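You operate a simulated robot arm through the tools that you are given. There is no shell and no other tool. Be economical: measure what you need, move in short steps, check, and stop when the job is done.

You are at the controls of a simulated two-armed robot. One attempt, no reset.

JOB
On the soak bench top, fold the blue rag in half.
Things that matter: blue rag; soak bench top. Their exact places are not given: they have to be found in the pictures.

The check looks at the end state, three seconds after you hand in, the way a careful person would. Anything else that was tipped, shoved, dropped, spilled or broken makes it a failure. Flat cloth is picked up by pressing the open fingertips on it (5 to 10 N) and closing them slowly along it; thin cloth reads only 2 to 8 mm in the jaws.

ROBOT AND FRAMES
Two 7-joint arms with two-finger parallel grippers on one trunk, on a base that drives. Base frame: it is fixed to the floor where the robot stands at the start and does not move with it; the origin is under the middle of the robot, x ahead of it, y to its left, z up. Units: mm, rad, N and s.
The left shoulder is at the start at [70, 163, 1095], the right one opposite. Places, roughly: soak bench top [700, 100, 800]. Payload 3.43 kg a hand.
The TCP of each hand is the grasp point between the finger pads, 34 mm short of the fingertips. In the tool frame z runs along the fingers and y along their closing line. Largest opening 128 mm; finger width 24, thickness 12; the body of the gripper, 48 by 130 mm, starts 96 mm behind the TCP.
Orientation is that of the tool frame in the base frame, as [roll, pitch, yaw] about the fixed x, y, z axes, in that order (R = Rz(yaw) Ry(pitch) Rx(roll)). With the fingers straight down and closing along the base's y, the tool's x points along the base's -x, its y along +y and its z along -z.

CONTROLS
- The arms move only by the tool apply_moves. It takes "left_deltas", "right_deltas" or both (then of equal length, played together; a hand with none holds still); each is a list of rows, each a list of 3 entries, a list of its own where there are three numbers: the opening, from 0 (shut) to 1 (fully open), then the shift along the tool's x, y, z in m, then the turn, a rotation vector about the tool's x, y, z in rad. In form: [[grip, [dx, dy, dz], [wx, wy, wz]], ...]. A call has 1 to 12 rows; each row is the pose to reach, as a shift and turn from the pose commanded when the call began, along the tool's axes at that moment. Each row takes 0.2 s and may step no farther than 50 mm and 0.15 rad from the row before; otherwise, or with a gripper value out of range, the whole call is refused. A pose out of reach is approached as far as the arm can. The call stops where the force on the tool passes 40 N (or 10 N more than at its start, if that is more) or the arm is blocked; 0.2 s more then pass. The fingers move at their own pace (about 153 mm/s each) and stop on an object; they squeeze with about 40 N. The grip force told is the motor's: it shows also when the fingers shut on nothing. Time passes only in rows, and 0.2 s behind the last, so rows that repeat a pose let the fingers close. The reply holds the time, the measured pose of the TCP, the force on the tool along the base axes, the opening and the grip force, in the units named above and with some noise, with the torque about the TCP (base axes, N m) and any sound that the robot's microphone picked up, and new pictures: "pictures" is both (left out), scene, wrist or none (wrist: the cameras of the hands that moved).
- Cameras (640 x 400 px; columns grow to the right, rows downward): "scene" is now at [127.1, 29.6, 1308]; the picture's right is [0.36, -0.93, -0.00], its down [-0.66, -0.26, -0.71] and it looks along [0.66, 0.25, -0.71] (base axes); focal length 268 px, centre (320, 200). "left" rides on the left gripper at [76, 11, -160] in its tool frame; the picture's right is [-0.15, 0.99, 0.00], its down [-0.88, -0.13, -0.46] and it looks along [-0.45, -0.07, 0.89] (tool axes); focal length 234 px, centre (320, 200). "right" rides on the right gripper at [76, -11, -160] in its tool frame; the picture's right is [0.15, 0.99, 0.00], its down [-0.88, 0.13, -0.46] and it looks along [-0.45, 0.07, 0.89] (tool axes); focal length 234 px, centre (320, 200).
- raise_lower(by): slides the trunk up (or, below 0, down) by that many mm; the arms and the scene camera ride with it, the base frame stays. It gives what a move gives, with no picture.
- roll_base(legs): drives the robot by 1 to 6 legs, each [ahead, left, turn to the left] in mm, mm and rad, along the robot's own axes; the way and the turn of a leg run together, so that a leg with both is an arc; at most 1500 mm and 3.142 rad a leg. The arms and the cameras ride along, it lands a little off, and it stops where it bumps. It gives what a move gives, and a new picture of the scene camera.
- pan_tilt(pan, tilt): turns the head with the scene camera to pan (to the left, within 1.501 rad either way) and tilt (down, from -0.506 to 1.204), counted from straight ahead of the robot. It gives what a move gives, and a new picture of the scene camera.
- measure_at(camera, pixels): there is no depth. For up to 12 entries [column, row, z] of the newest picture of that camera ("zoom" is the newest enlarged one), the place [x, y] in the base frame at which the ray of that pixel passes the height z, good to about 2 mm. It takes no simulated time.
- inspect(camera, box): a new picture of the part [left, top, right, bottom] of that camera's present view, enlarged. It takes no simulated time.
- sign_off(): hands the job in; it is judged then, once.

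Keep the steps short. Do not move on a guess: measure, check each grasp and each placing, and mend mistakes. In all there are 80 turns and 260 pictures (those below and enlarged ones count). Leave the grippers open and the arms clear of the work at the hand-in unless told otherwise, and finish with a single line.

The tools are called after "Emit:" as name(argument=value, ...) on one line, values as JSON. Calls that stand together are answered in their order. apply_moves: Moves the arms, as the interface text tells. Its arguments: {"type":"object","properties":{"left_deltas":{"type":"array","items":{"type":"array"}},"right_deltas":{"type":"array","items":{"type":"array"}},"pictures":{"type":"string","enum":["both","scene","wrist","none"]}},"required":[]} The other tools are called the same way: raise_lower (by) slides the trunk up or down; roll_base (legs) drives the base; pan_tilt (pan, tilt) turns the head that bears the scene camera; measure_at (camera, pixels) gives the place at which the rays of pixels pass given heights; inspect (camera, box) takes an enlarged picture of a part of a camera's view; sign_off () hands the job in.

At the start:

```text
time: 0.0
left_tcp_pos: [633.7, 345.5, 1060.3]
left_orientation: [-3.141, 0.0, -3.139]
left_wrist_force: [0.0, -1.0, 0.3]
left_moment: [-0.03, -0.02, 0.0]
left_finger_gap: 127.9
left_grasp_force: 0.1
right_tcp_pos: [700.8, -176.3, 968.2]
right_orientation: [-3.141, 0.0, -3.141]
right_wrist_force: [-0.2, -0.2, 0.2]
right_moment: [0.03, 0.01, 0.01]
right_finger_gap: 128.0
right_grasp_force: 0.1
trunk travel left (down, up): [-575.0, 365.0]
robot x, y, heading: [-0.3, -1.6, -0.004]
head pan, tilt: [0.368, 0.787]
```

scene: 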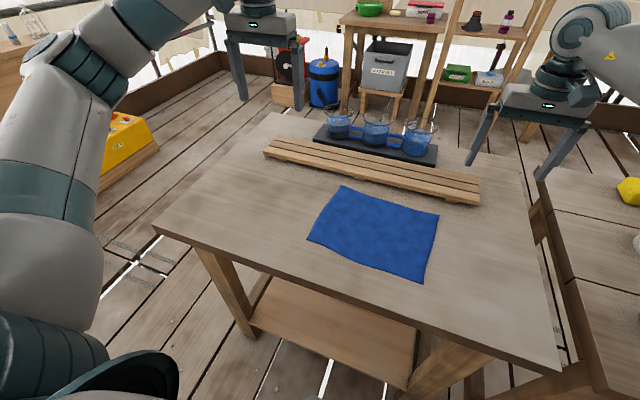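
right: 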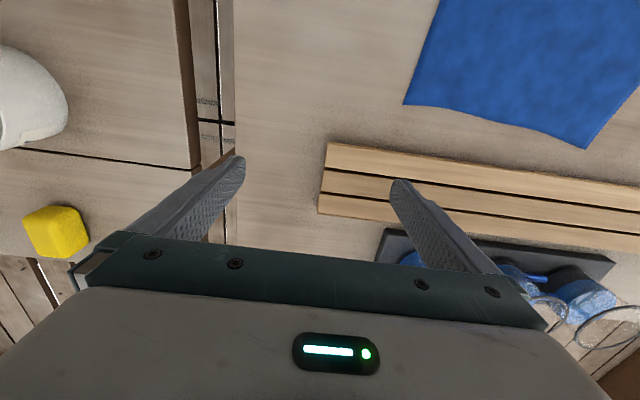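
left: 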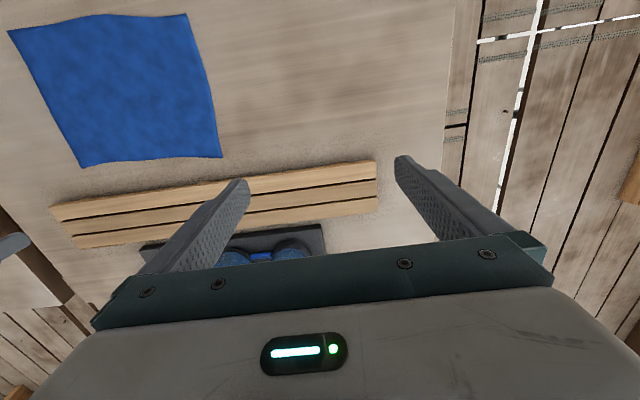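

The blue rag's corners in the scene picture are near (341,186), (439,214), (421,281) and (307,239). I'll measure them, along with the slat rack and bench edges, at bench height.

Emit:
measure_at(camera="scene", pixels=[[341, 186, 800], [439, 214, 800], [421, 281, 800], [307, 239, 800], [263, 153, 800], [478, 203, 800], [155, 227, 800], [562, 372, 800], [390, 198, 800], [362, 262, 800]])

Emit:
measure_at(camera="left", pixels=[[8, 30, 800], [187, 14, 800], [221, 157, 800], [81, 167, 800]])

Emit:
inspect(camera="scene", box=[280, 160, 480, 300])

```text
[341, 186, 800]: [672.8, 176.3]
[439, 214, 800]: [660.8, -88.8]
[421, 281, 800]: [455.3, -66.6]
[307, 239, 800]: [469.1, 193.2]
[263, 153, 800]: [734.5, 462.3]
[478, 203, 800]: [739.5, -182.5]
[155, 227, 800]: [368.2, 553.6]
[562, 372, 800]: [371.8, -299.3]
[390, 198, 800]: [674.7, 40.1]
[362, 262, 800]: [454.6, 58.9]
```

```text
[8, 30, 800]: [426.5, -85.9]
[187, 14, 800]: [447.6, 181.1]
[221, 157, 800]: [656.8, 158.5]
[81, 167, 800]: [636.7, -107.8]
```

```text
2.86 times, centred on (380, 230) of scene
```

zoom: 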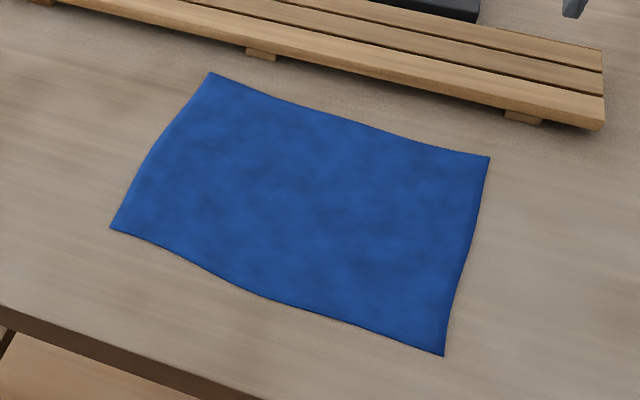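

The scene and left-camera readings disagree at 800, which puts the bench top at about 820. I'll measure again at 820 with all cameras.

Emit:
measure_at(camera="scene", pixels=[[341, 186, 820], [439, 214, 820], [421, 281, 820], [307, 239, 820], [264, 156, 820], [478, 205, 820], [362, 262, 820], [390, 198, 820]])

Emit:
measure_at(camera="left", pixels=[[8, 30, 820], [187, 14, 820], [221, 157, 820], [81, 167, 820]])

Emit:
measure_at(camera="right", pixels=[[404, 103, 820], [587, 148, 820], [329, 143, 840], [404, 103, 815], [404, 103, 825]])

```text
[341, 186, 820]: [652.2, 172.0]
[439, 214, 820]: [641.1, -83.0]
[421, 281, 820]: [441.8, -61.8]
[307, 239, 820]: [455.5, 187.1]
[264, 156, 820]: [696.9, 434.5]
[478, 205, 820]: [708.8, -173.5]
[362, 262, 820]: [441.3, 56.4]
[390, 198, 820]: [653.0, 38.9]
```

```text
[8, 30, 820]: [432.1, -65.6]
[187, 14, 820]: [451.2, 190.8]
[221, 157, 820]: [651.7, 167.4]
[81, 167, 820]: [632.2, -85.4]
```

```text
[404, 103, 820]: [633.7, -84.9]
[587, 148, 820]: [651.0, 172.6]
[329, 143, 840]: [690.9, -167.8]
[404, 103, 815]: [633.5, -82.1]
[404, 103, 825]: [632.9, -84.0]
```

With the bench top at about 820, the rag's corners are roughly:
- far-left [651,171]
- far-right [637,-84]
- near-left [453,188]
- near-right [437,-63]

I'll fold the near edge onto the far edge with both hands. First, both hands go above the near corners, turned so the fingers close across that edge, with the gap at about 40 mm and the tips about 75 mm up.

Emit:
apply_moves(left_deltas=[[0.8, [0.0152, -0.0164, 0.0118], [0, 0, 0.149]], [0.6, [0.0304, -0.0328, 0.0236], [0, 0, 0.298]], [0.31, [0.0456, -0.0492, 0.0354], [0, 0, 0.447]], [0.31, [0.0608, -0.0656, 0.0472], [0, 0, 0.596]], [0.31, [0.076, -0.082, 0.059], [0, 0, 0.745]], [0.31, [0.0912, -0.0984, 0.0708], [0, 0, 0.894]], [0.31, [0.1064, -0.1148, 0.0826], [0, 0, 1.043]], [0.31, [0.1216, -0.1312, 0.0944], [0, 0, 1.192]], [0.31, [0.1368, -0.1476, 0.1062], [0, 0, 1.341]], [0.31, [0.152, -0.164, 0.118], [0, 0, 1.49]], [0.31, [0.167, -0.1805, 0.13], [0, 0, 1.639]], [0.31, [0.167, -0.1805, 0.13], [0, 0, 1.639]]], right_deltas=[[0.8, [0.0225, 0.0122, 0.0035], [0, 0, -0.1364]], [0.6, [0.045, 0.0244, 0.007], [0, 0, -0.2728]], [0.31, [0.0675, 0.0366, 0.0105], [0, 0, -0.4092]], [0.31, [0.09, 0.0488, 0.014], [0, 0, -0.5456]], [0.31, [0.1125, 0.061, 0.0175], [0, 0, -0.682]], [0.31, [0.135, 0.0732, 0.021], [0, 0, -0.8184]], [0.31, [0.1575, 0.0854, 0.0245], [0, 0, -0.9548]], [0.31, [0.18, 0.0976, 0.028], [0, 0, -1.0912]], [0.31, [0.2025, 0.1098, 0.0315], [0, 0, -1.2276]], [0.31, [0.225, 0.122, 0.035], [0, 0, -1.364]], [0.31, [0.248, 0.134, 0.038], [0, 0, -1.5]], [0.31, [0.248, 0.134, 0.038], [0, 0, -1.5]]])

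```text
time: 2.6
left_tcp_pos: [465.5, 163.4, 928.5]
left_orientation: [3.141, 0.002, 1.502]
left_wrist_force: [0.2, 0.0, -0.2]
left_moment: [-0.01, 0.02, 0.03]
left_finger_gap: 39.6
left_grasp_force: 0.0
right_tcp_pos: [450.7, -42.3, 929.3]
right_orientation: [-3.141, -0.001, -1.641]
right_wrist_force: [0.5, 0.5, -0.6]
right_moment: [-0.01, -0.01, 0.01]
right_finger_gap: 39.6
right_grasp_force: 0.0
trunk travel left (down, up): [-575.0, 365.0]
robot x, y, heading: [-0.9, 1.6, -0.004]
head pan, tilt: [0.368, 0.787]
```

scene: 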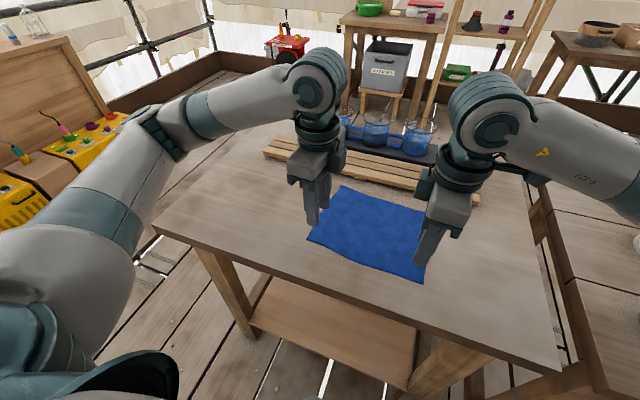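
right: 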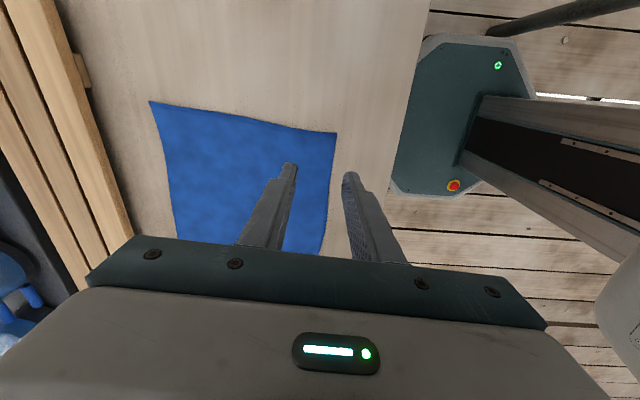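
left: 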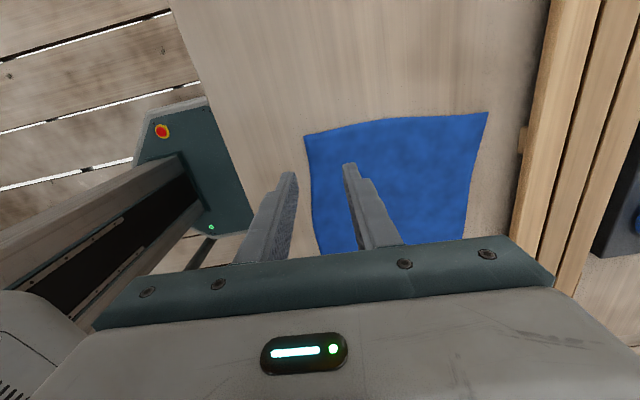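

Both hands are in place. I'll measure the near corners at bench height in the wrist views: (305,135) in the left and (336,132) in the right, plus the edges lower down.

Emit:
measure_at(camera="left", pixels=[[305, 135, 820], [312, 190, 820], [315, 230, 820], [488, 112, 820]])

Emit:
measure_at(camera="right", pixels=[[336, 132, 820], [330, 190, 820], [324, 230, 820], [150, 101, 820]])

```text
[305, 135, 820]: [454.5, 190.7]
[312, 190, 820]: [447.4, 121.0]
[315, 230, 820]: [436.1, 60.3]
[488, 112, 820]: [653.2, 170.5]
```

```text
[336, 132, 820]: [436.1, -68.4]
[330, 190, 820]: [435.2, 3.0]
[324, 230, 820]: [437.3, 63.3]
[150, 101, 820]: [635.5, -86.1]
```

The outer fingers sit about 5 mm outside the edge and the inner ones about 20 mm inside. Next I lower both to about 6 mm above the bench.

Emit:
apply_moves(left_deltas=[[0.31, [0, 0, 0.025], [0, 0, 0]], [0.31, [0, 0, 0.05], [0, 0, 0]], [0.31, [0, 0, 0.064], [0, 0, 0]], [0.31, [0, 0, 0.068], [0, 0, 0]]], right_deltas=[[0.31, [0, 0, 0.025], [0, 0, 0]], [0.31, [0, 0, 0.05], [0, 0, 0]], [0.31, [0, 0, 0.064], [0, 0, 0]], [0.31, [0, 0, 0.068], [0, 0, 0]]], pictures="wrist")

```text
time: 3.6
left_tcp_pos: [466.5, 164.2, 861.1]
left_orientation: [3.141, 0.0, 1.504]
left_wrist_force: [0.6, 0.5, -0.1]
left_moment: [0.0, 0.0, -0.01]
left_finger_gap: 39.6
left_grasp_force: 0.1
right_tcp_pos: [452.7, -43.1, 861.5]
right_orientation: [-3.141, -0.001, -1.642]
right_wrist_force: [-0.5, 1.0, -0.8]
right_moment: [-0.01, 0.03, -0.01]
right_finger_gap: 39.8
right_grasp_force: 0.0
trunk travel left (down, up): [-575.0, 365.0]
robot x, y, heading: [0.5, 0.7, -0.001]
head pan, tilt: [0.368, 0.787]
```

right: 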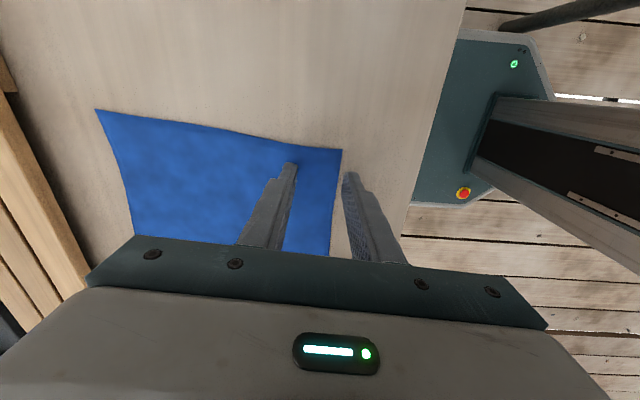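
left: 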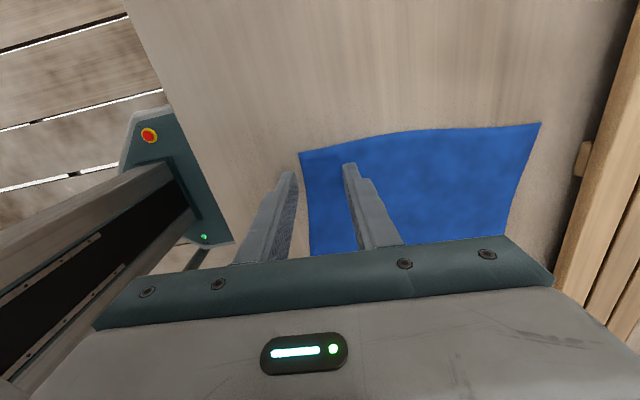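

No contact yet, and the jaws straddle the edge as planned. I'll go down in small steps to find the touch.

Emit:
apply_moves(left_deltas=[[0.31, [0, 0, 0.003], [0, 0, 0]], [0.31, [0, 0, 0.006], [0, 0, 0]], [0.31, [0, 0, 0.008], [0, 0, 0]], [0.31, [0, 0, 0.008], [0, 0, 0]]], right_deltas=[[0.31, [0, 0, 0.003], [0, 0, 0]], [0.31, [0, 0, 0.006], [0, 0, 0]], [0.31, [0, 0, 0.008], [0, 0, 0]], [0.31, [0, 0, 0.008], [0, 0, 0]]], pictures="none")

```text
time: 4.6
left_tcp_pos: [466.4, 163.3, 855.7]
left_orientation: [3.138, 0.0, 1.504]
left_wrist_force: [1.9, 0.1, 8.2]
left_moment: [0.04, -0.26, 0.02]
left_finger_gap: 41.0
left_grasp_force: 1.1
right_tcp_pos: [451.2, -42.9, 855.4]
right_orientation: [-3.139, 0.002, -1.642]
right_wrist_force: [1.6, -2.2, 23.1]
right_moment: [-0.1, -0.65, -0.04]
right_finger_gap: 40.9
right_grasp_force: 0.8
trunk travel left (down, up): [-575.0, 365.0]
robot x, y, heading: [-0.4, 0.8, 0.003]
head pan, tilt: [0.368, 0.787]
```

Contact is 8 N on the left, which is good, and 23 N on the right, which is too much. I'll raise the right hand 1.5 mm and then close both slowly along the cloth.

Emit:
apply_moves(left_deltas=[[0.31, [0, 0, 0], [0, 0, 0]], [0.31, [0, 0, 0], [0, 0, 0]]], right_deltas=[[0.31, [0, 0, -0.0012], [0, 0, 0]], [0.31, [0, 0, -0.0012], [0, 0, 0]]], pictures="none")

```text
time: 5.2
left_tcp_pos: [465.8, 163.7, 854.8]
left_orientation: [3.138, -0.001, 1.504]
left_wrist_force: [1.8, 0.4, 17.3]
left_moment: [0.02, -0.49, 0.02]
left_finger_gap: 41.4
left_grasp_force: 0.8
right_tcp_pos: [450.4, -43.7, 855.9]
right_orientation: [-3.14, 0.0, -1.642]
right_wrist_force: [3.7, 1.0, 14.8]
right_moment: [0.02, -0.5, 0.0]
right_finger_gap: 41.8
right_grasp_force: 1.9
trunk travel left (down, up): [-575.0, 365.0]
robot x, y, heading: [0.9, -2.2, -0.003]
head pan, tilt: [0.368, 0.787]
```

Both read about 15 to 17 N. I'll ease up another 0.9 mm or so and close slowly in the same call.

Emit:
apply_moves(left_deltas=[[0.31, [0, 0, -0.001], [0, 0, 0]], [0.31, [0, 0, -0.001], [0, 0, 0]], [0.27, [0, 0, -0.001], [0, 0, 0]], [0.23, [0, 0, -0.001], [0, 0, 0]], [0.19, [0, 0, -0.001], [0, 0, 0]], [0.15, [0, 0, -0.001], [0, 0, 0]], [0.11, [0, 0, -0.001], [0, 0, 0]], [0.08, [0, 0, -0.001], [0, 0, 0]], [0.05, [0, 0, -0.001], [0, 0, 0]], [0.02, [0, 0, -0.001], [0, 0, 0]], [0, [0, 0, -0.001], [0, 0, 0]], [0, [0, 0, -0.001], [0, 0, 0]]], right_deltas=[[0.31, [0, 0, -0.0008], [0, 0, 0]], [0.31, [0, 0, -0.0008], [0, 0, 0]], [0.27, [0, 0, -0.0008], [0, 0, 0]], [0.23, [0, 0, -0.0008], [0, 0, 0]], [0.19, [0, 0, -0.0008], [0, 0, 0]], [0.15, [0, 0, -0.0008], [0, 0, 0]], [0.11, [0, 0, -0.0008], [0, 0, 0]], [0.08, [0, 0, -0.0008], [0, 0, 0]], [0.05, [0, 0, -0.0008], [0, 0, 0]], [0.02, [0, 0, -0.0008], [0, 0, 0]], [0, [0, 0, -0.0008], [0, 0, 0]], [0, [0, 0, -0.0008], [0, 0, 0]]])

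```text
time: 7.8
left_tcp_pos: [466.4, 164.5, 855.7]
left_orientation: [3.141, 0.0, 1.503]
left_wrist_force: [0.6, -0.3, 12.2]
left_moment: [-0.01, -0.02, 0.0]
left_finger_gap: 0.0
left_grasp_force: 33.4
right_tcp_pos: [451.3, -43.2, 854.4]
right_orientation: [-3.141, 0.0, -1.643]
right_wrist_force: [-0.5, 0.2, 3.1]
right_moment: [0.0, 0.02, 0.03]
right_finger_gap: 0.0
right_grasp_force: 33.4
trunk travel left (down, up): [-575.0, 365.0]
robot x, y, heading: [0.8, -1.5, -0.001]
head pan, tilt: [0.368, 0.787]
```

scene: 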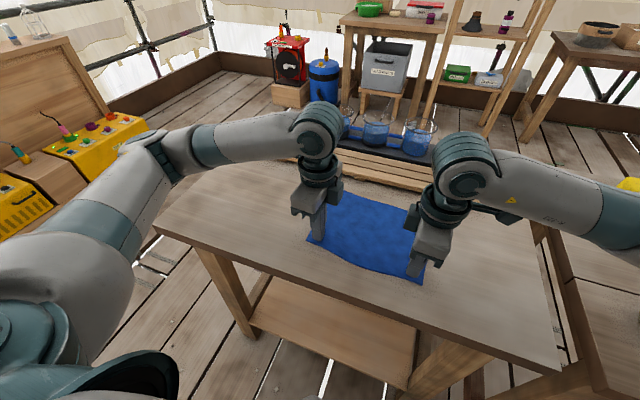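
right: 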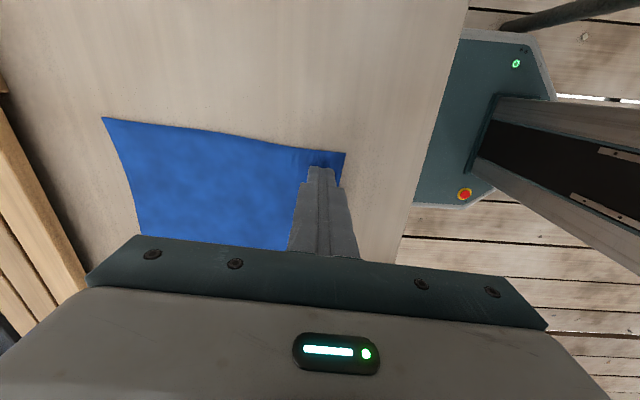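
left: 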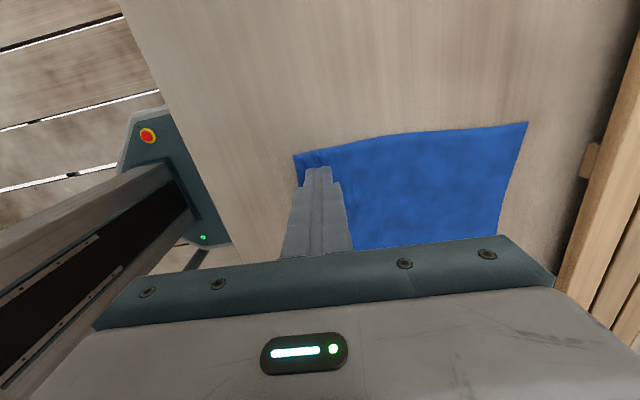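

Both gaps read 0, so nothing was caught. The inner finger slid the cloth under the outer one, and I need both tips on the cloth. I'll lift about 30 mm, open to 32 mm and look.

Emit:
apply_moves(left_deltas=[[0, [0, 0, -0.015], [0, 0, 0]], [0.25, [0, 0, -0.03], [0, 0, 0]], [0.25, [0, 0, -0.03], [0, 0, 0]]], right_deltas=[[0, [0, 0, -0.015], [0, 0, 0]], [0.25, [0, 0, -0.03], [0, 0, 0]], [0.25, [0, 0, -0.03], [0, 0, 0]]], pictures="wrist")

```text
time: 8.6
left_tcp_pos: [466.1, 164.7, 883.5]
left_orientation: [-3.139, -0.001, 1.505]
left_wrist_force: [-0.9, 0.8, -1.2]
left_moment: [0.01, 0.01, 0.03]
left_finger_gap: 31.8
left_grasp_force: 0.0
right_tcp_pos: [452.0, -42.8, 886.0]
right_orientation: [3.138, -0.001, -1.643]
right_wrist_force: [-0.5, -0.6, 0.1]
right_moment: [0.01, 0.01, -0.03]
right_finger_gap: 32.1
right_grasp_force: 0.1
trunk travel left (down, up): [-575.0, 365.0]
robot x, y, heading: [-1.0, -0.8, -0.0]
head pan, tilt: [0.368, 0.787]
```

right: 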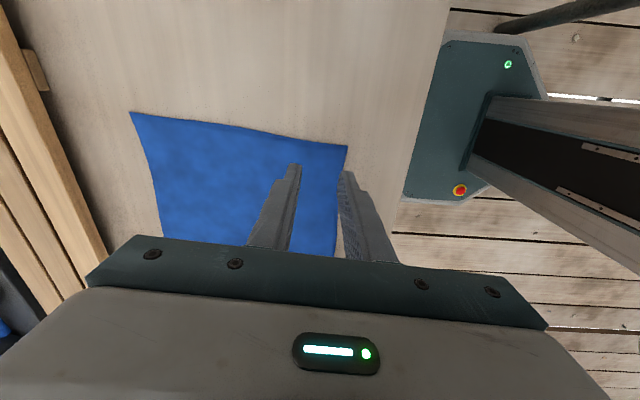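
left: 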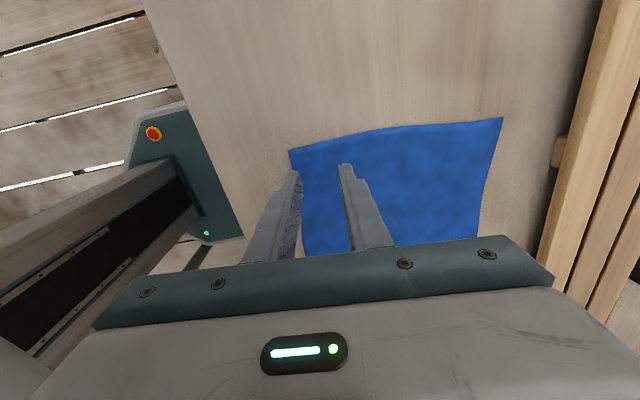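

Emit:
measure_at(camera="left", pixels=[[289, 151, 821], [303, 215, 821], [303, 250, 821], [503, 118, 821]])

Emit:
measure_at(camera="right", pixels=[[347, 147, 821], [337, 240, 821], [336, 255, 821], [131, 112, 821]])

```text
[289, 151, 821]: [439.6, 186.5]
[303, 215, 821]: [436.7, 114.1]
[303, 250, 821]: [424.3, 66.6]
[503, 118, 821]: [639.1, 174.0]
```

```text
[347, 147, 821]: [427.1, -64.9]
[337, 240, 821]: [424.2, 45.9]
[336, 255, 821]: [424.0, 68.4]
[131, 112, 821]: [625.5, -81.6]
```

The rag slid about 12 mm toward me, so its edge is now at x≈439 (left) and x≈426 (right). I'll shift so both fingers land on cloth, the outer one just on the edge, and come down to light contact.

Emit:
apply_moves(left_deltas=[[0.25, [0, -0.007, 0.01], [0, 0, 0]], [0.25, [0, -0.007, 0.02], [0, 0, 0]], [0.25, [0, -0.007, 0.025], [0, 0, 0]], [0.25, [0, -0.007, 0.028], [0, 0, 0]], [0.25, [0, -0.007, 0.028], [0, 0, 0]], [0.25, [0, -0.007, 0.028], [0, 0, 0]]], right_deltas=[[0.25, [0, 0.006, 0.01], [0, 0, 0]], [0.25, [0, 0.006, 0.02], [0, 0, 0]], [0.25, [0, 0.006, 0.026], [0, 0, 0]], [0.25, [0, 0.006, 0.029], [0, 0, 0]], [0.25, [0, 0.006, 0.029], [0, 0, 0]], [0.25, [0, 0.006, 0.029], [0, 0, 0]]], pictures="none")

```text
time: 10.0
left_tcp_pos: [459.0, 163.5, 857.4]
left_orientation: [3.141, 0.001, 1.505]
left_wrist_force: [-0.3, 1.1, 0.3]
left_moment: [-0.02, 0.0, 0.01]
left_finger_gap: 32.1
left_grasp_force: 0.0
right_tcp_pos: [446.2, -42.4, 855.2]
right_orientation: [3.141, 0.001, -1.642]
right_wrist_force: [0.0, -0.4, 0.7]
right_moment: [-0.01, -0.03, 0.02]
right_finger_gap: 31.9
right_grasp_force: 0.1
trunk travel left (down, up): [-575.0, 365.0]
robot x, y, heading: [-3.1, 1.8, -0.001]
head pan, tilt: [0.368, 0.787]
```

Emit:
apply_moves(left_deltas=[[0.25, [0, 0, 0.001], [0, 0, 0]], [0.25, [0, 0, 0.0022], [0, 0, 0]], [0.25, [0, 0, 0.0022], [0, 0, 0]], [0.25, [0, 0, 0.0022], [0, 0, 0]]], right_deltas=[[0.25, [0, 0, 0.0005], [0, 0, 0]], [0.25, [0, 0, 0.001], [0, 0, 0]], [0.25, [0, 0, 0.001], [0, 0, 0]], [0.25, [0, 0, 0.001], [0, 0, 0]]], pictures="none")

```text
time: 11.0
left_tcp_pos: [460.2, 165.6, 856.4]
left_orientation: [3.139, -0.001, 1.505]
left_wrist_force: [1.6, 1.8, 16.9]
left_moment: [0.0, -0.07, 0.03]
left_finger_gap: 32.1
left_grasp_force: 0.0
right_tcp_pos: [446.3, -42.9, 855.4]
right_orientation: [-3.14, -0.001, -1.642]
right_wrist_force: [0.4, -0.1, 1.5]
right_moment: [0.01, -0.02, -0.02]
right_finger_gap: 32.2
right_grasp_force: 0.5
trunk travel left (down, up): [-575.0, 365.0]
robot x, y, heading: [2.4, -0.7, -0.001]
head pan, tilt: [0.368, 0.787]
```

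The left reads 17 N, balanced over both fingers, and the right reads 1.5 N. I'll trim both toward about 8 N.

Emit:
apply_moves(left_deltas=[[0.25, [0, 0, -0.0008], [0, 0, 0]], [0.25, [0, 0, -0.0008], [0, 0, 0]], [0.25, [0, 0, -0.0008], [0, 0, 0]]], right_deltas=[[0.25, [0, 0, 0.0006], [0, 0, 0]], [0.25, [0, 0, 0.0008], [0, 0, 0]], [0.25, [0, 0, 0.0008], [0, 0, 0]]], pictures="none")

```text
time: 11.8
left_tcp_pos: [458.7, 164.8, 856.0]
left_orientation: [-3.142, 0.0, 1.503]
left_wrist_force: [2.3, 0.0, 8.9]
left_moment: [0.01, -0.13, 0.03]
left_finger_gap: 32.3
left_grasp_force: 0.0
right_tcp_pos: [445.1, -42.0, 855.1]
right_orientation: [-3.139, -0.001, -1.642]
right_wrist_force: [1.5, -0.8, 14.3]
right_moment: [0.05, -0.15, -0.03]
right_finger_gap: 32.0
right_grasp_force: 0.1
trunk travel left (down, up): [-575.0, 365.0]
robot x, y, heading: [-0.5, 0.2, 0.002]
head pan, tilt: [0.368, 0.787]
```

The left is at 9 N and the right at 14 N. I'll ease the right 0.4 mm and close slowly.

Emit:
apply_moves(left_deltas=[[0.25, [0, 0, 0], [0, 0, 0]], [0.22, [0, 0, 0], [0, 0, 0]], [0.19, [0, 0, 0], [0, 0, 0]], [0.16, [0, 0, 0], [0, 0, 0]], [0.13, [0, 0, 0], [0, 0, 0]], [0.1, [0, 0, 0], [0, 0, 0]], [0.08, [0, 0, 0], [0, 0, 0]], [0.06, [0, 0, 0], [0, 0, 0]], [0.04, [0, 0, 0], [0, 0, 0]], [0.02, [0, 0, 0], [0, 0, 0]], [0, [0, 0, 0], [0, 0, 0]], [0, [0, 0, 0], [0, 0, 0]]], right_deltas=[[0.25, [0, 0, -0.0004], [0, 0, 0]], [0.22, [0, 0, -0.0004], [0, 0, 0]], [0.19, [0, 0, -0.0004], [0, 0, 0]], [0.16, [0, 0, -0.0004], [0, 0, 0]], [0.13, [0, 0, -0.0004], [0, 0, 0]], [0.1, [0, 0, -0.0004], [0, 0, 0]], [0.08, [0, 0, -0.0004], [0, 0, 0]], [0.06, [0, 0, -0.0004], [0, 0, 0]], [0.04, [0, 0, -0.0004], [0, 0, 0]], [0.02, [0, 0, -0.0004], [0, 0, 0]], [0, [0, 0, -0.0004], [0, 0, 0]], [0, [0, 0, -0.0004], [0, 0, 0]]])

```text
time: 14.4
left_tcp_pos: [458.4, 162.7, 856.4]
left_orientation: [3.141, -0.001, 1.502]
left_wrist_force: [-0.2, -0.4, 6.3]
left_moment: [0.0, 0.0, -0.02]
left_finger_gap: 0.0
left_grasp_force: 33.3
right_tcp_pos: [444.9, -42.4, 856.0]
right_orientation: [3.141, 0.0, -1.643]
right_wrist_force: [0.2, -0.3, 9.3]
right_moment: [0.07, -0.01, -0.04]
right_finger_gap: 0.0
right_grasp_force: 33.2
trunk travel left (down, up): [-575.0, 365.0]
robot x, y, heading: [1.6, 1.6, -0.003]
head pan, tilt: [0.368, 0.787]
```

scene: 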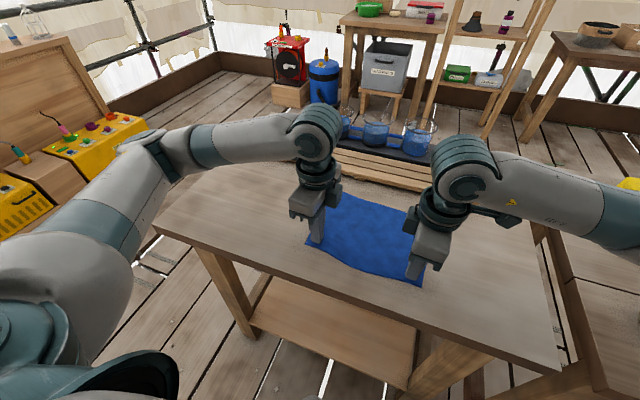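
right: 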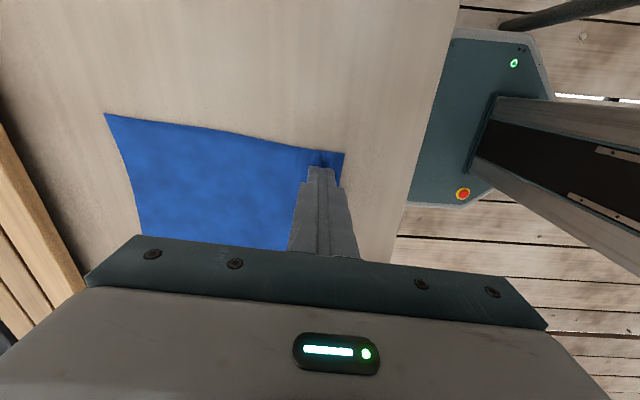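
left: 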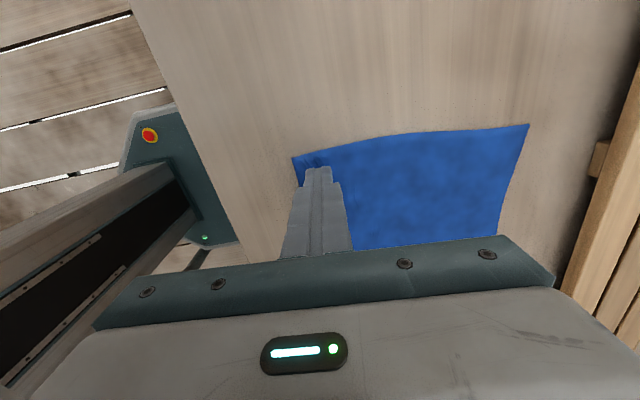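

Both gaps read 0 again, though there is a wrinkle at the fingertips. I'll look closer.

Emit:
inspect(camera="left", box=[260, 130, 380, 205])

Emit:
inspect(camera="right", box=[260, 130, 380, 205])

```text
5.33 times, centred on (320, 168) of left
```

zoom: 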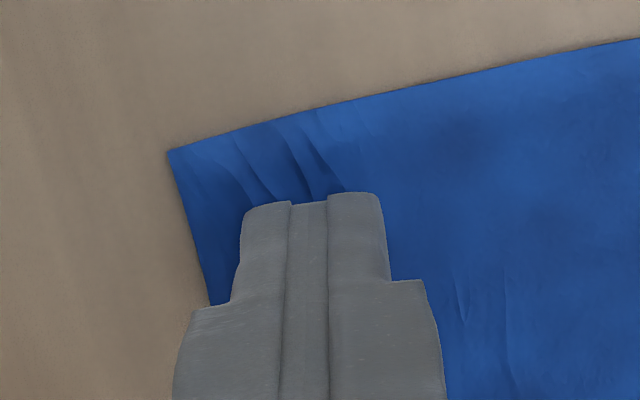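

```text
5.33 times, centred on (320, 168) of right
```

zoom: 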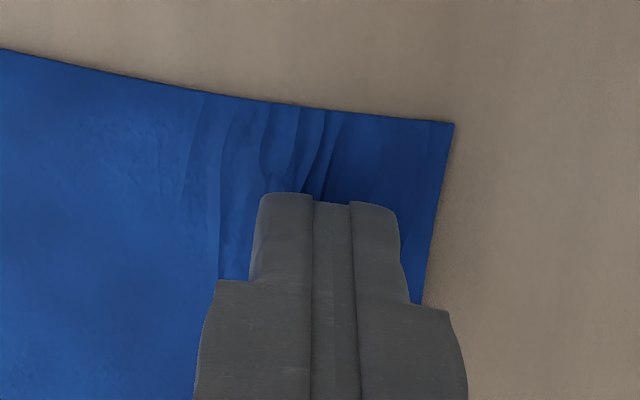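

There are wrinkles at the tips, so some cloth has gathered. A 25 mm lift will show whether it's held.

Emit:
apply_moves(left_deltas=[[0, [0, 0, -0.012], [0, 0, 0]], [0, [0, 0, -0.025], [0, 0, 0]]], right_deltas=[[0, [0, 0, -0.012], [0, 0, 0]], [0, [0, 0, -0.025], [0, 0, 0]]], pictures="wrist")

```text
time: 15.0
left_tcp_pos: [458.9, 164.4, 880.7]
left_orientation: [-3.139, 0.0, 1.502]
left_wrist_force: [0.1, -0.4, 0.3]
left_moment: [-0.03, 0.0, -0.02]
left_finger_gap: 0.0
left_grasp_force: 32.9
right_tcp_pos: [445.6, -41.5, 879.0]
right_orientation: [-3.141, -0.002, -1.643]
right_wrist_force: [0.0, -0.2, -0.8]
right_moment: [-0.01, 0.0, -0.01]
right_finger_gap: 0.0
right_grasp_force: 33.1
trunk travel left (down, up): [-575.0, 365.0]
robot x, y, heading: [-0.2, -0.8, -0.001]
head pan, tilt: [0.368, 0.787]
```

right: 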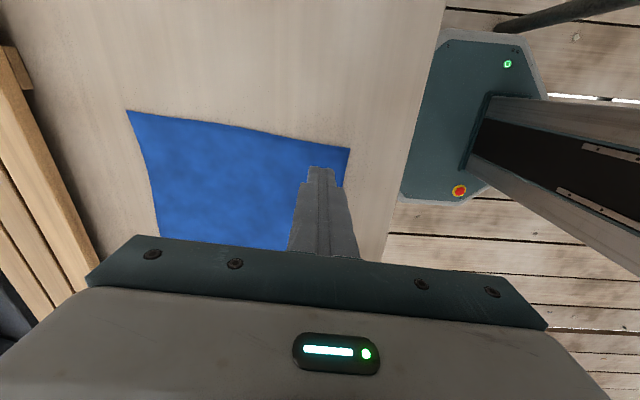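
left: 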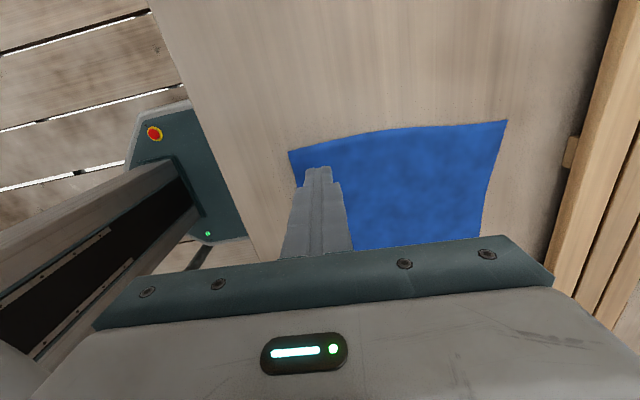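

The cloth isn't held, and it springs flat on its own, so it's elastic. I'll use a wider bite: about 70 mm open with both tips on the cloth and the outer one just inside the edge, back at the same contact height.

Emit:
apply_moves(left_deltas=[[0.55, [0, 0.012, 0], [0, 0, 0]], [0.55, [0, 0.023, 0], [0, 0, 0]], [0.55, [0, 0.023, 0.012], [0, 0, 0]], [0.55, [0, 0.023, 0.02], [0, 0, 0]], [0.55, [0, 0.023, 0.024], [0, 0, 0]], [0.55, [0, 0.023, 0.025], [0, 0, 0]], [0.55, [0, 0.023, 0.025], [0, 0, 0]]], right_deltas=[[0.55, [0, -0.012, 0], [0, 0, 0]], [0.55, [0, -0.023, 0], [0, 0, 0]], [0.55, [0, -0.023, 0.012], [0, 0, 0]], [0.55, [0, -0.023, 0.02], [0, 0, 0]], [0.55, [0, -0.023, 0.024], [0, 0, 0]], [0.55, [0, -0.023, 0.025], [0, 0, 0]], [0.55, [0, -0.023, 0.025], [0, 0, 0]]], pictures="wrist")

```text
time: 16.6
left_tcp_pos: [483.0, 163.6, 856.6]
left_orientation: [3.141, -0.001, 1.505]
left_wrist_force: [0.3, 0.3, 6.5]
left_moment: [0.01, 0.0, 0.0]
left_finger_gap: 70.4
left_grasp_force: 0.0
right_tcp_pos: [468.3, -44.5, 855.3]
right_orientation: [-3.14, -0.001, -1.642]
right_wrist_force: [1.4, -0.9, 9.0]
right_moment: [0.01, -0.02, -0.01]
right_finger_gap: 70.4
right_grasp_force: 0.1
trunk travel left (down, up): [-575.0, 365.0]
robot x, y, heading: [0.1, -4.3, 0.001]
head pan, tilt: [0.368, 0.787]
```

right: 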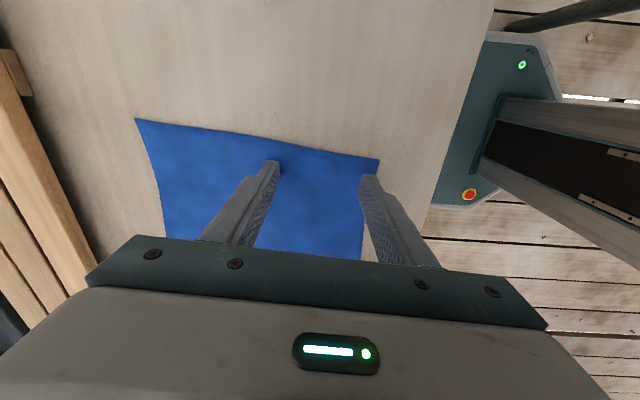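
left: 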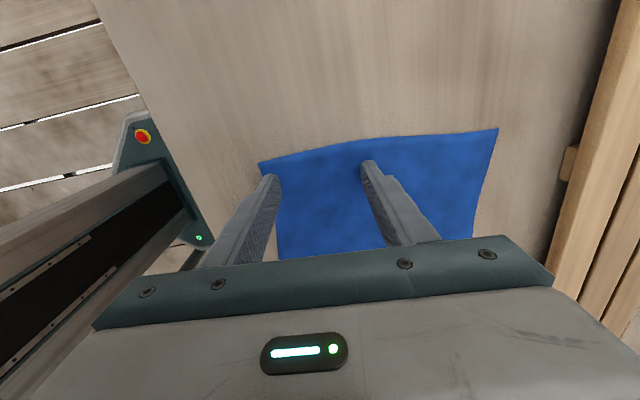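

Contact is 6.5 N on the left and 9 N on the right, with both tips on the cloth. Now I close slowly.

Emit:
apply_moves(left_deltas=[[0.52, [0, 0, 0.0002], [0, 0, 0]], [0.49, [0, 0, 0.0002], [0, 0, 0]], [0.46, [0, 0, 0.0002], [0, 0, 0]], [0.43, [0, 0, 0.0002], [0, 0, 0]], [0.4, [0, 0, 0.0002], [0, 0, 0]], [0.37, [0, 0, 0.0002], [0, 0, 0]], [0.34, [0, 0, 0.0002], [0, 0, 0]], [0.31, [0, 0, 0.0002], [0, 0, 0]], [0.28, [0, 0, 0.0002], [0, 0, 0]], [0.25, [0, 0, 0.0002], [0, 0, 0]], [0.22, [0, 0, 0.0002], [0, 0, 0]], [0.19, [0, 0, 0.0002], [0, 0, 0]]], right_deltas=[[0.52, [0, 0, 0], [0, 0, 0]], [0.49, [0, 0, 0], [0, 0, 0]], [0.46, [0, 0, 0], [0, 0, 0]], [0.43, [0, 0, 0], [0, 0, 0]], [0.4, [0, 0, 0], [0, 0, 0]], [0.37, [0, 0, 0], [0, 0, 0]], [0.34, [0, 0, 0], [0, 0, 0]], [0.31, [0, 0, 0], [0, 0, 0]], [0.28, [0, 0, 0], [0, 0, 0]], [0.25, [0, 0, 0], [0, 0, 0]], [0.22, [0, 0, 0], [0, 0, 0]], [0.19, [0, 0, 0], [0, 0, 0]]], pictures="wrist")

```text
time: 19.2
left_tcp_pos: [480.8, 163.1, 856.3]
left_orientation: [3.141, -0.001, 1.503]
left_wrist_force: [0.1, -1.1, 14.5]
left_moment: [0.02, 0.0, 0.04]
left_finger_gap: 22.2
left_grasp_force: 0.0
right_tcp_pos: [467.7, -44.2, 855.7]
right_orientation: [-3.141, 0.0, -1.643]
right_wrist_force: [0.0, 0.0, 9.5]
right_moment: [0.01, -0.06, 0.0]
right_finger_gap: 23.0
right_grasp_force: 0.1
trunk travel left (down, up): [-575.0, 365.0]
robot x, y, heading: [2.8, 0.9, -0.0]
head pan, tilt: [0.368, 0.787]
```

right: 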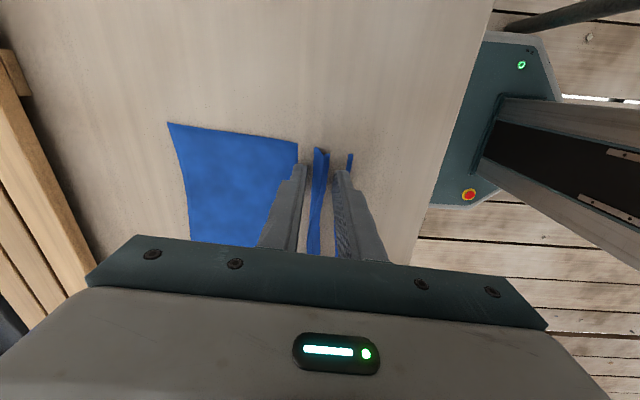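
left: 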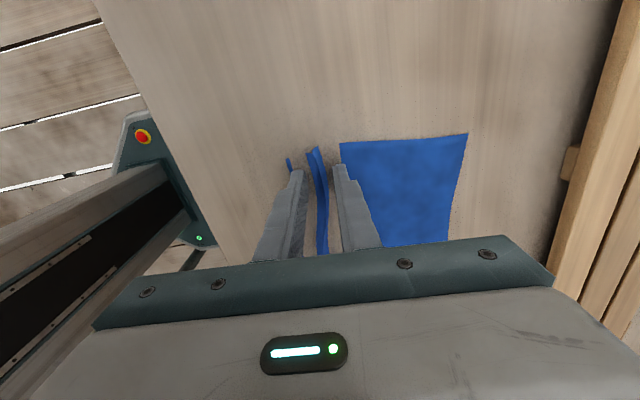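

A tall ridge now stands between the fingers of both hands, so I finish closing.

Emit:
apply_moves(left_deltas=[[0.16, [0, 0, 0], [0, 0, 0]], [0.13, [0, 0, 0], [0, 0, 0]], [0.1, [0, 0, 0], [0, 0, 0]], [0.08, [0, 0, 0], [0, 0, 0]], [0.06, [0, 0, 0], [0, 0, 0]], [0.04, [0, 0, 0], [0, 0, 0]], [0.02, [0, 0, 0], [0, 0, 0]], [0, [0, 0, 0], [0, 0, 0]], [0, [0, 0, 0], [0, 0, 0]], [0, [0, 0, 0], [0, 0, 0]]], right_deltas=[[0.16, [0, 0, 0], [0, 0, 0]], [0.13, [0, 0, 0], [0, 0, 0]], [0.1, [0, 0, 0], [0, 0, 0]], [0.08, [0, 0, 0], [0, 0, 0]], [0.06, [0, 0, 0], [0, 0, 0]], [0.04, [0, 0, 0], [0, 0, 0]], [0.02, [0, 0, 0], [0, 0, 0]], [0, [0, 0, 0], [0, 0, 0]], [0, [0, 0, 0], [0, 0, 0]], [0, [0, 0, 0], [0, 0, 0]]], pictures="wrist")

```text
time: 21.4
left_tcp_pos: [481.4, 163.0, 855.1]
left_orientation: [3.14, -0.001, 1.503]
left_wrist_force: [0.7, 0.2, 15.4]
left_moment: [-0.02, -0.03, 0.0]
left_finger_gap: 2.7
left_grasp_force: 37.2
right_tcp_pos: [466.7, -45.3, 855.4]
right_orientation: [-3.139, 0.001, -1.643]
right_wrist_force: [-0.1, 0.0, 8.9]
right_moment: [0.01, 0.02, 0.0]
right_finger_gap: 2.8
right_grasp_force: 37.3
trunk travel left (down, up): [-575.0, 365.0]
robot x, y, heading: [-0.0, 1.5, 0.003]
head pan, tilt: [0.368, 0.787]
```

right: 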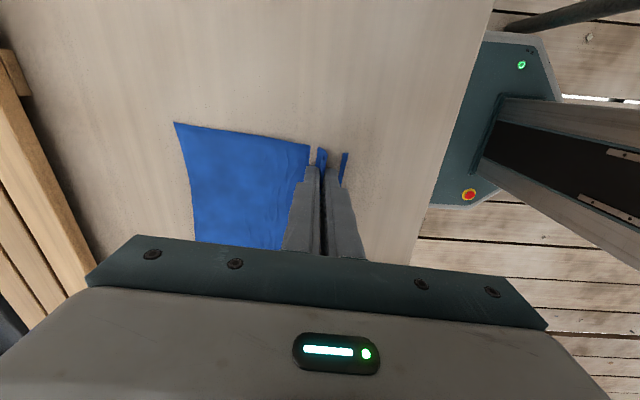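
left: 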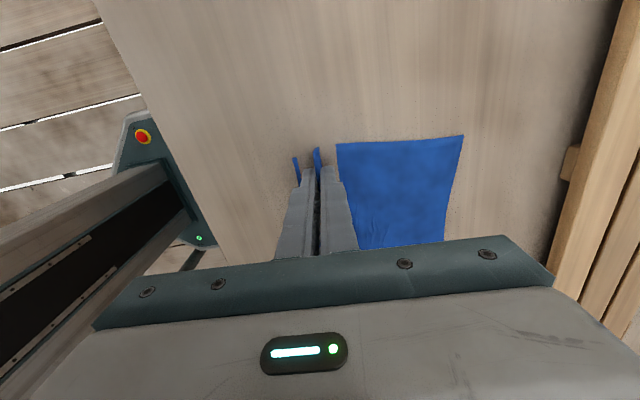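

Both jaws hold cloth, with gaps of 2.7 and 2.8 mm. I'll measure where the far corners and the edge slivers sit now.

Emit:
measure_at(camera="left", pixels=[[463, 135, 821], [293, 158, 821], [337, 144, 821], [316, 148, 850], [445, 240, 821]])

Emit:
measure_at(camera="right", pixels=[[174, 122, 821], [346, 153, 821], [309, 146, 821], [321, 148, 850]])

Emit:
inspect(camera="left", box=[260, 120, 400, 208])

```text
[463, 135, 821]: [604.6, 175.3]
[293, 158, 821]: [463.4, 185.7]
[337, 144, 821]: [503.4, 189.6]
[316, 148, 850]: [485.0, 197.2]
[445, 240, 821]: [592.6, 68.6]
```

```text
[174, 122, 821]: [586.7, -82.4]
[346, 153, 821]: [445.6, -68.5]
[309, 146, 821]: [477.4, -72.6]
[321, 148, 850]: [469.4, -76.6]
```

```text
4.55 times, centred on (330, 164) of left
```

zoom: 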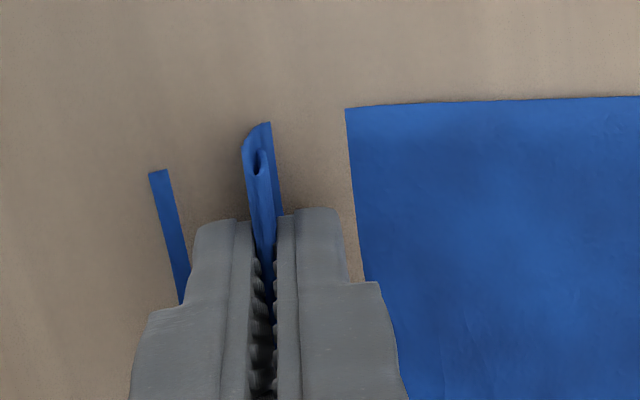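

The flap ahead of the pinch is about 45 mm, which would make an untidy edge fold. A better way is to pinch ridges on the rag's middle line at both ends. Lifting it there makes it hang folded in half, and I can lay it down like that. I'll let this grasp go by opening slowly, which spreads the cloth back out, then lift.

Emit:
apply_moves(left_deltas=[[0.08, [0, 0, 0], [0, 0, 0]], [0.16, [0, 0, 0], [0, 0, 0]], [0.24, [0, 0, 0], [0, 0, 0]], [0.32, [0, 0, 0], [0, 0, 0]], [0.4, [0, 0, 0], [0, 0, 0]], [0.48, [0, 0, 0], [0, 0, 0]], [0.55, [0, 0, 0], [0, 0, 0]], [0.55, [0, 0, 0], [0, 0, 0]], [0.55, [0, 0, -0.02], [0, 0, 0]], [0.55, [0, 0, -0.05], [0, 0, 0]], [0.55, [0, 0, -0.08], [0, 0, 0]]], right_deltas=[[0.08, [0, 0, 0], [0, 0, 0]], [0.16, [0, 0, 0], [0, 0, 0]], [0.24, [0, 0, 0], [0, 0, 0]], [0.32, [0, 0, 0], [0, 0, 0]], [0.4, [0, 0, 0], [0, 0, 0]], [0.48, [0, 0, 0], [0, 0, 0]], [0.55, [0, 0, 0], [0, 0, 0]], [0.55, [0, 0, 0], [0, 0, 0]], [0.55, [0, 0, -0.02], [0, 0, 0]], [0.55, [0, 0, -0.05], [0, 0, 0]], [0.55, [0, 0, -0.08], [0, 0, 0]]])

```text
time: 23.8
left_tcp_pos: [481.9, 163.5, 934.6]
left_orientation: [-3.14, 0.0, 1.502]
left_wrist_force: [1.1, 0.6, 0.3]
left_moment: [0.0, 0.0, 0.0]
left_finger_gap: 70.4
left_grasp_force: 0.0
right_tcp_pos: [468.3, -44.4, 935.1]
right_orientation: [3.141, 0.0, -1.642]
right_wrist_force: [0.4, 1.1, -1.1]
right_moment: [0.02, -0.03, 0.03]
right_finger_gap: 70.5
right_grasp_force: 0.0
trunk travel left (down, up): [-575.0, 365.0]
robot x, y, heading: [1.1, -1.1, 0.001]
head pan, tilt: [0.368, 0.787]
```

scene: 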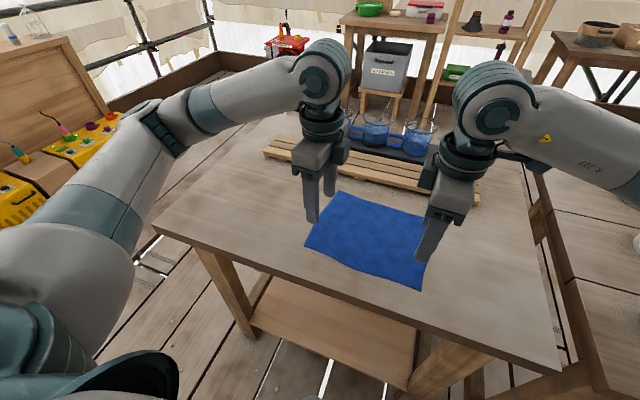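
right: 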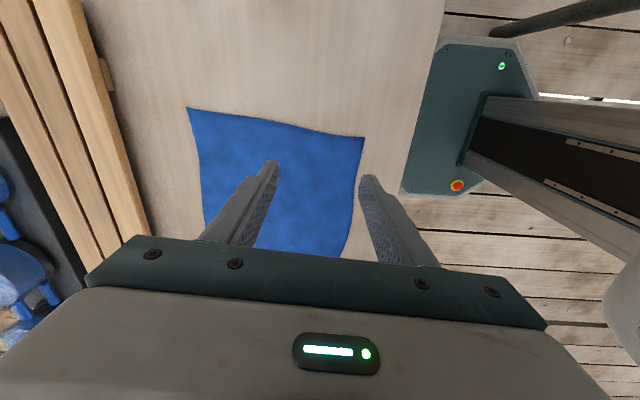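
left: 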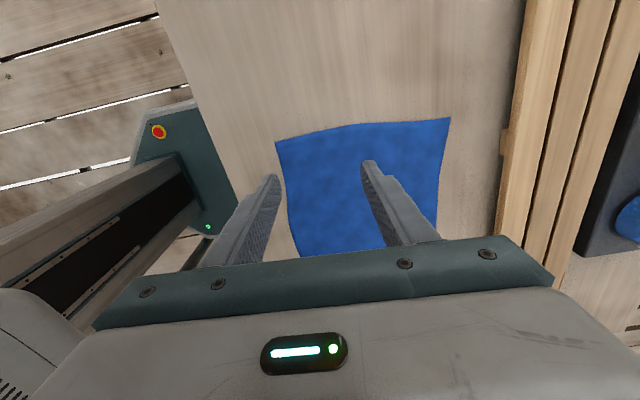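

The rag has spread flat again. Now I measure its corners.

Emit:
measure_at(camera="left", pixels=[[275, 143, 820], [450, 118, 820], [299, 255, 820], [437, 230, 820], [287, 200, 820], [446, 160, 820]])

Emit:
measure_at(camera="right", pixels=[[364, 138, 820], [188, 108, 820], [354, 210, 820], [201, 160, 820], [204, 215, 820], [343, 255, 820]])

```text
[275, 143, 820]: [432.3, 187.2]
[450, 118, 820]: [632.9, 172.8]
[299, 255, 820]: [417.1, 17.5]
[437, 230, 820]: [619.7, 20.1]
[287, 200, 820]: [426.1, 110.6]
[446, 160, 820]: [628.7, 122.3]
```

```text
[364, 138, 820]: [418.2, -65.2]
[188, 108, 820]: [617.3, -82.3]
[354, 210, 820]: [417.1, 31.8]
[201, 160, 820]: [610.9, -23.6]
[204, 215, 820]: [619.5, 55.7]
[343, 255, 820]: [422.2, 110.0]
```

The midpoints of the short sides are left [532.6,180] and right [517.7,-74]. I'll move both hands over that middle line, about 16 mm in from each side, with the 70 mm gap, and lower to contact.

Emit:
apply_moves(left_deltas=[[0.55, [0.0013, 0.0166, 0], [0, 0, 0]], [0.55, [0.0026, 0.0332, 0], [0, 0, 0]], [0.55, [0.0039, 0.0497, 0.01], [0, 0, 0]], [0.55, [0.0039, 0.0497, 0.04], [0, 0, 0]], [0.55, [0.0039, 0.0497, 0.065], [0, 0, 0]], [0.55, [0.0039, 0.0497, 0.075], [0, 0, 0]], [0.55, [0.0039, 0.0497, 0.0785], [0, 0, 0]], [0.55, [0.0039, 0.0497, 0.0795], [0, 0, 0]], [0.55, [0.0039, 0.0497, 0.0795], [0, 0, 0]]], right_deltas=[[0.55, [0.0033, -0.017, 0], [0, 0, 0]], [0.55, [0.0066, -0.034, 0], [0, 0, 0]], [0.55, [0.01, -0.051, 0.01], [0, 0, 0]], [0.55, [0.01, -0.051, 0.04], [0, 0, 0]], [0.55, [0.01, -0.051, 0.065], [0, 0, 0]], [0.55, [0.01, -0.051, 0.075], [0, 0, 0]], [0.55, [0.01, -0.051, 0.0785], [0, 0, 0]], [0.55, [0.01, -0.051, 0.08], [0, 0, 0]], [0.55, [0.01, -0.051, 0.08], [0, 0, 0]]], pictures="wrist")

```text
time: 25.8
left_tcp_pos: [532.7, 164.6, 856.1]
left_orientation: [3.14, 0.0, 1.505]
left_wrist_force: [1.0, 0.6, 4.4]
left_moment: [0.03, 0.0, -0.04]
left_finger_gap: 70.6
left_grasp_force: 0.1
right_tcp_pos: [493.5, -50.7, 934.4]
right_orientation: [3.14, 0.002, -1.643]
right_wrist_force: [-0.6, 0.2, -1.2]
right_moment: [0.01, 0.0, -0.01]
right_finger_gap: 70.4
right_grasp_force: 0.0
right hand out of reach, approached as far as the arm can: row 2, 3, 4, 5, 6, 7, 8, 9
trunk travel left (down, up): [-575.0, 365.0]
robot x, y, heading: [1.2, 4.1, 0.004]
head pan, tilt: [0.368, 0.787]
```

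right: 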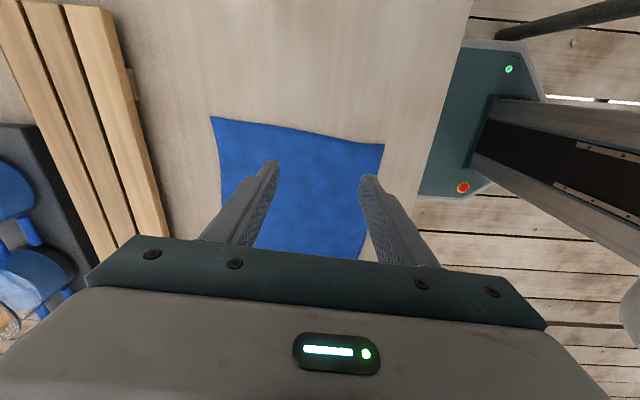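
left: 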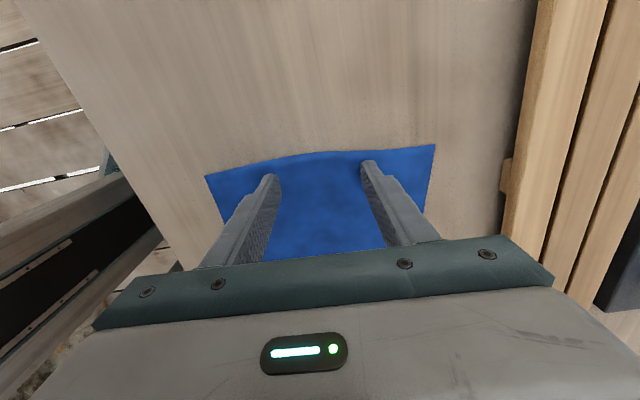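

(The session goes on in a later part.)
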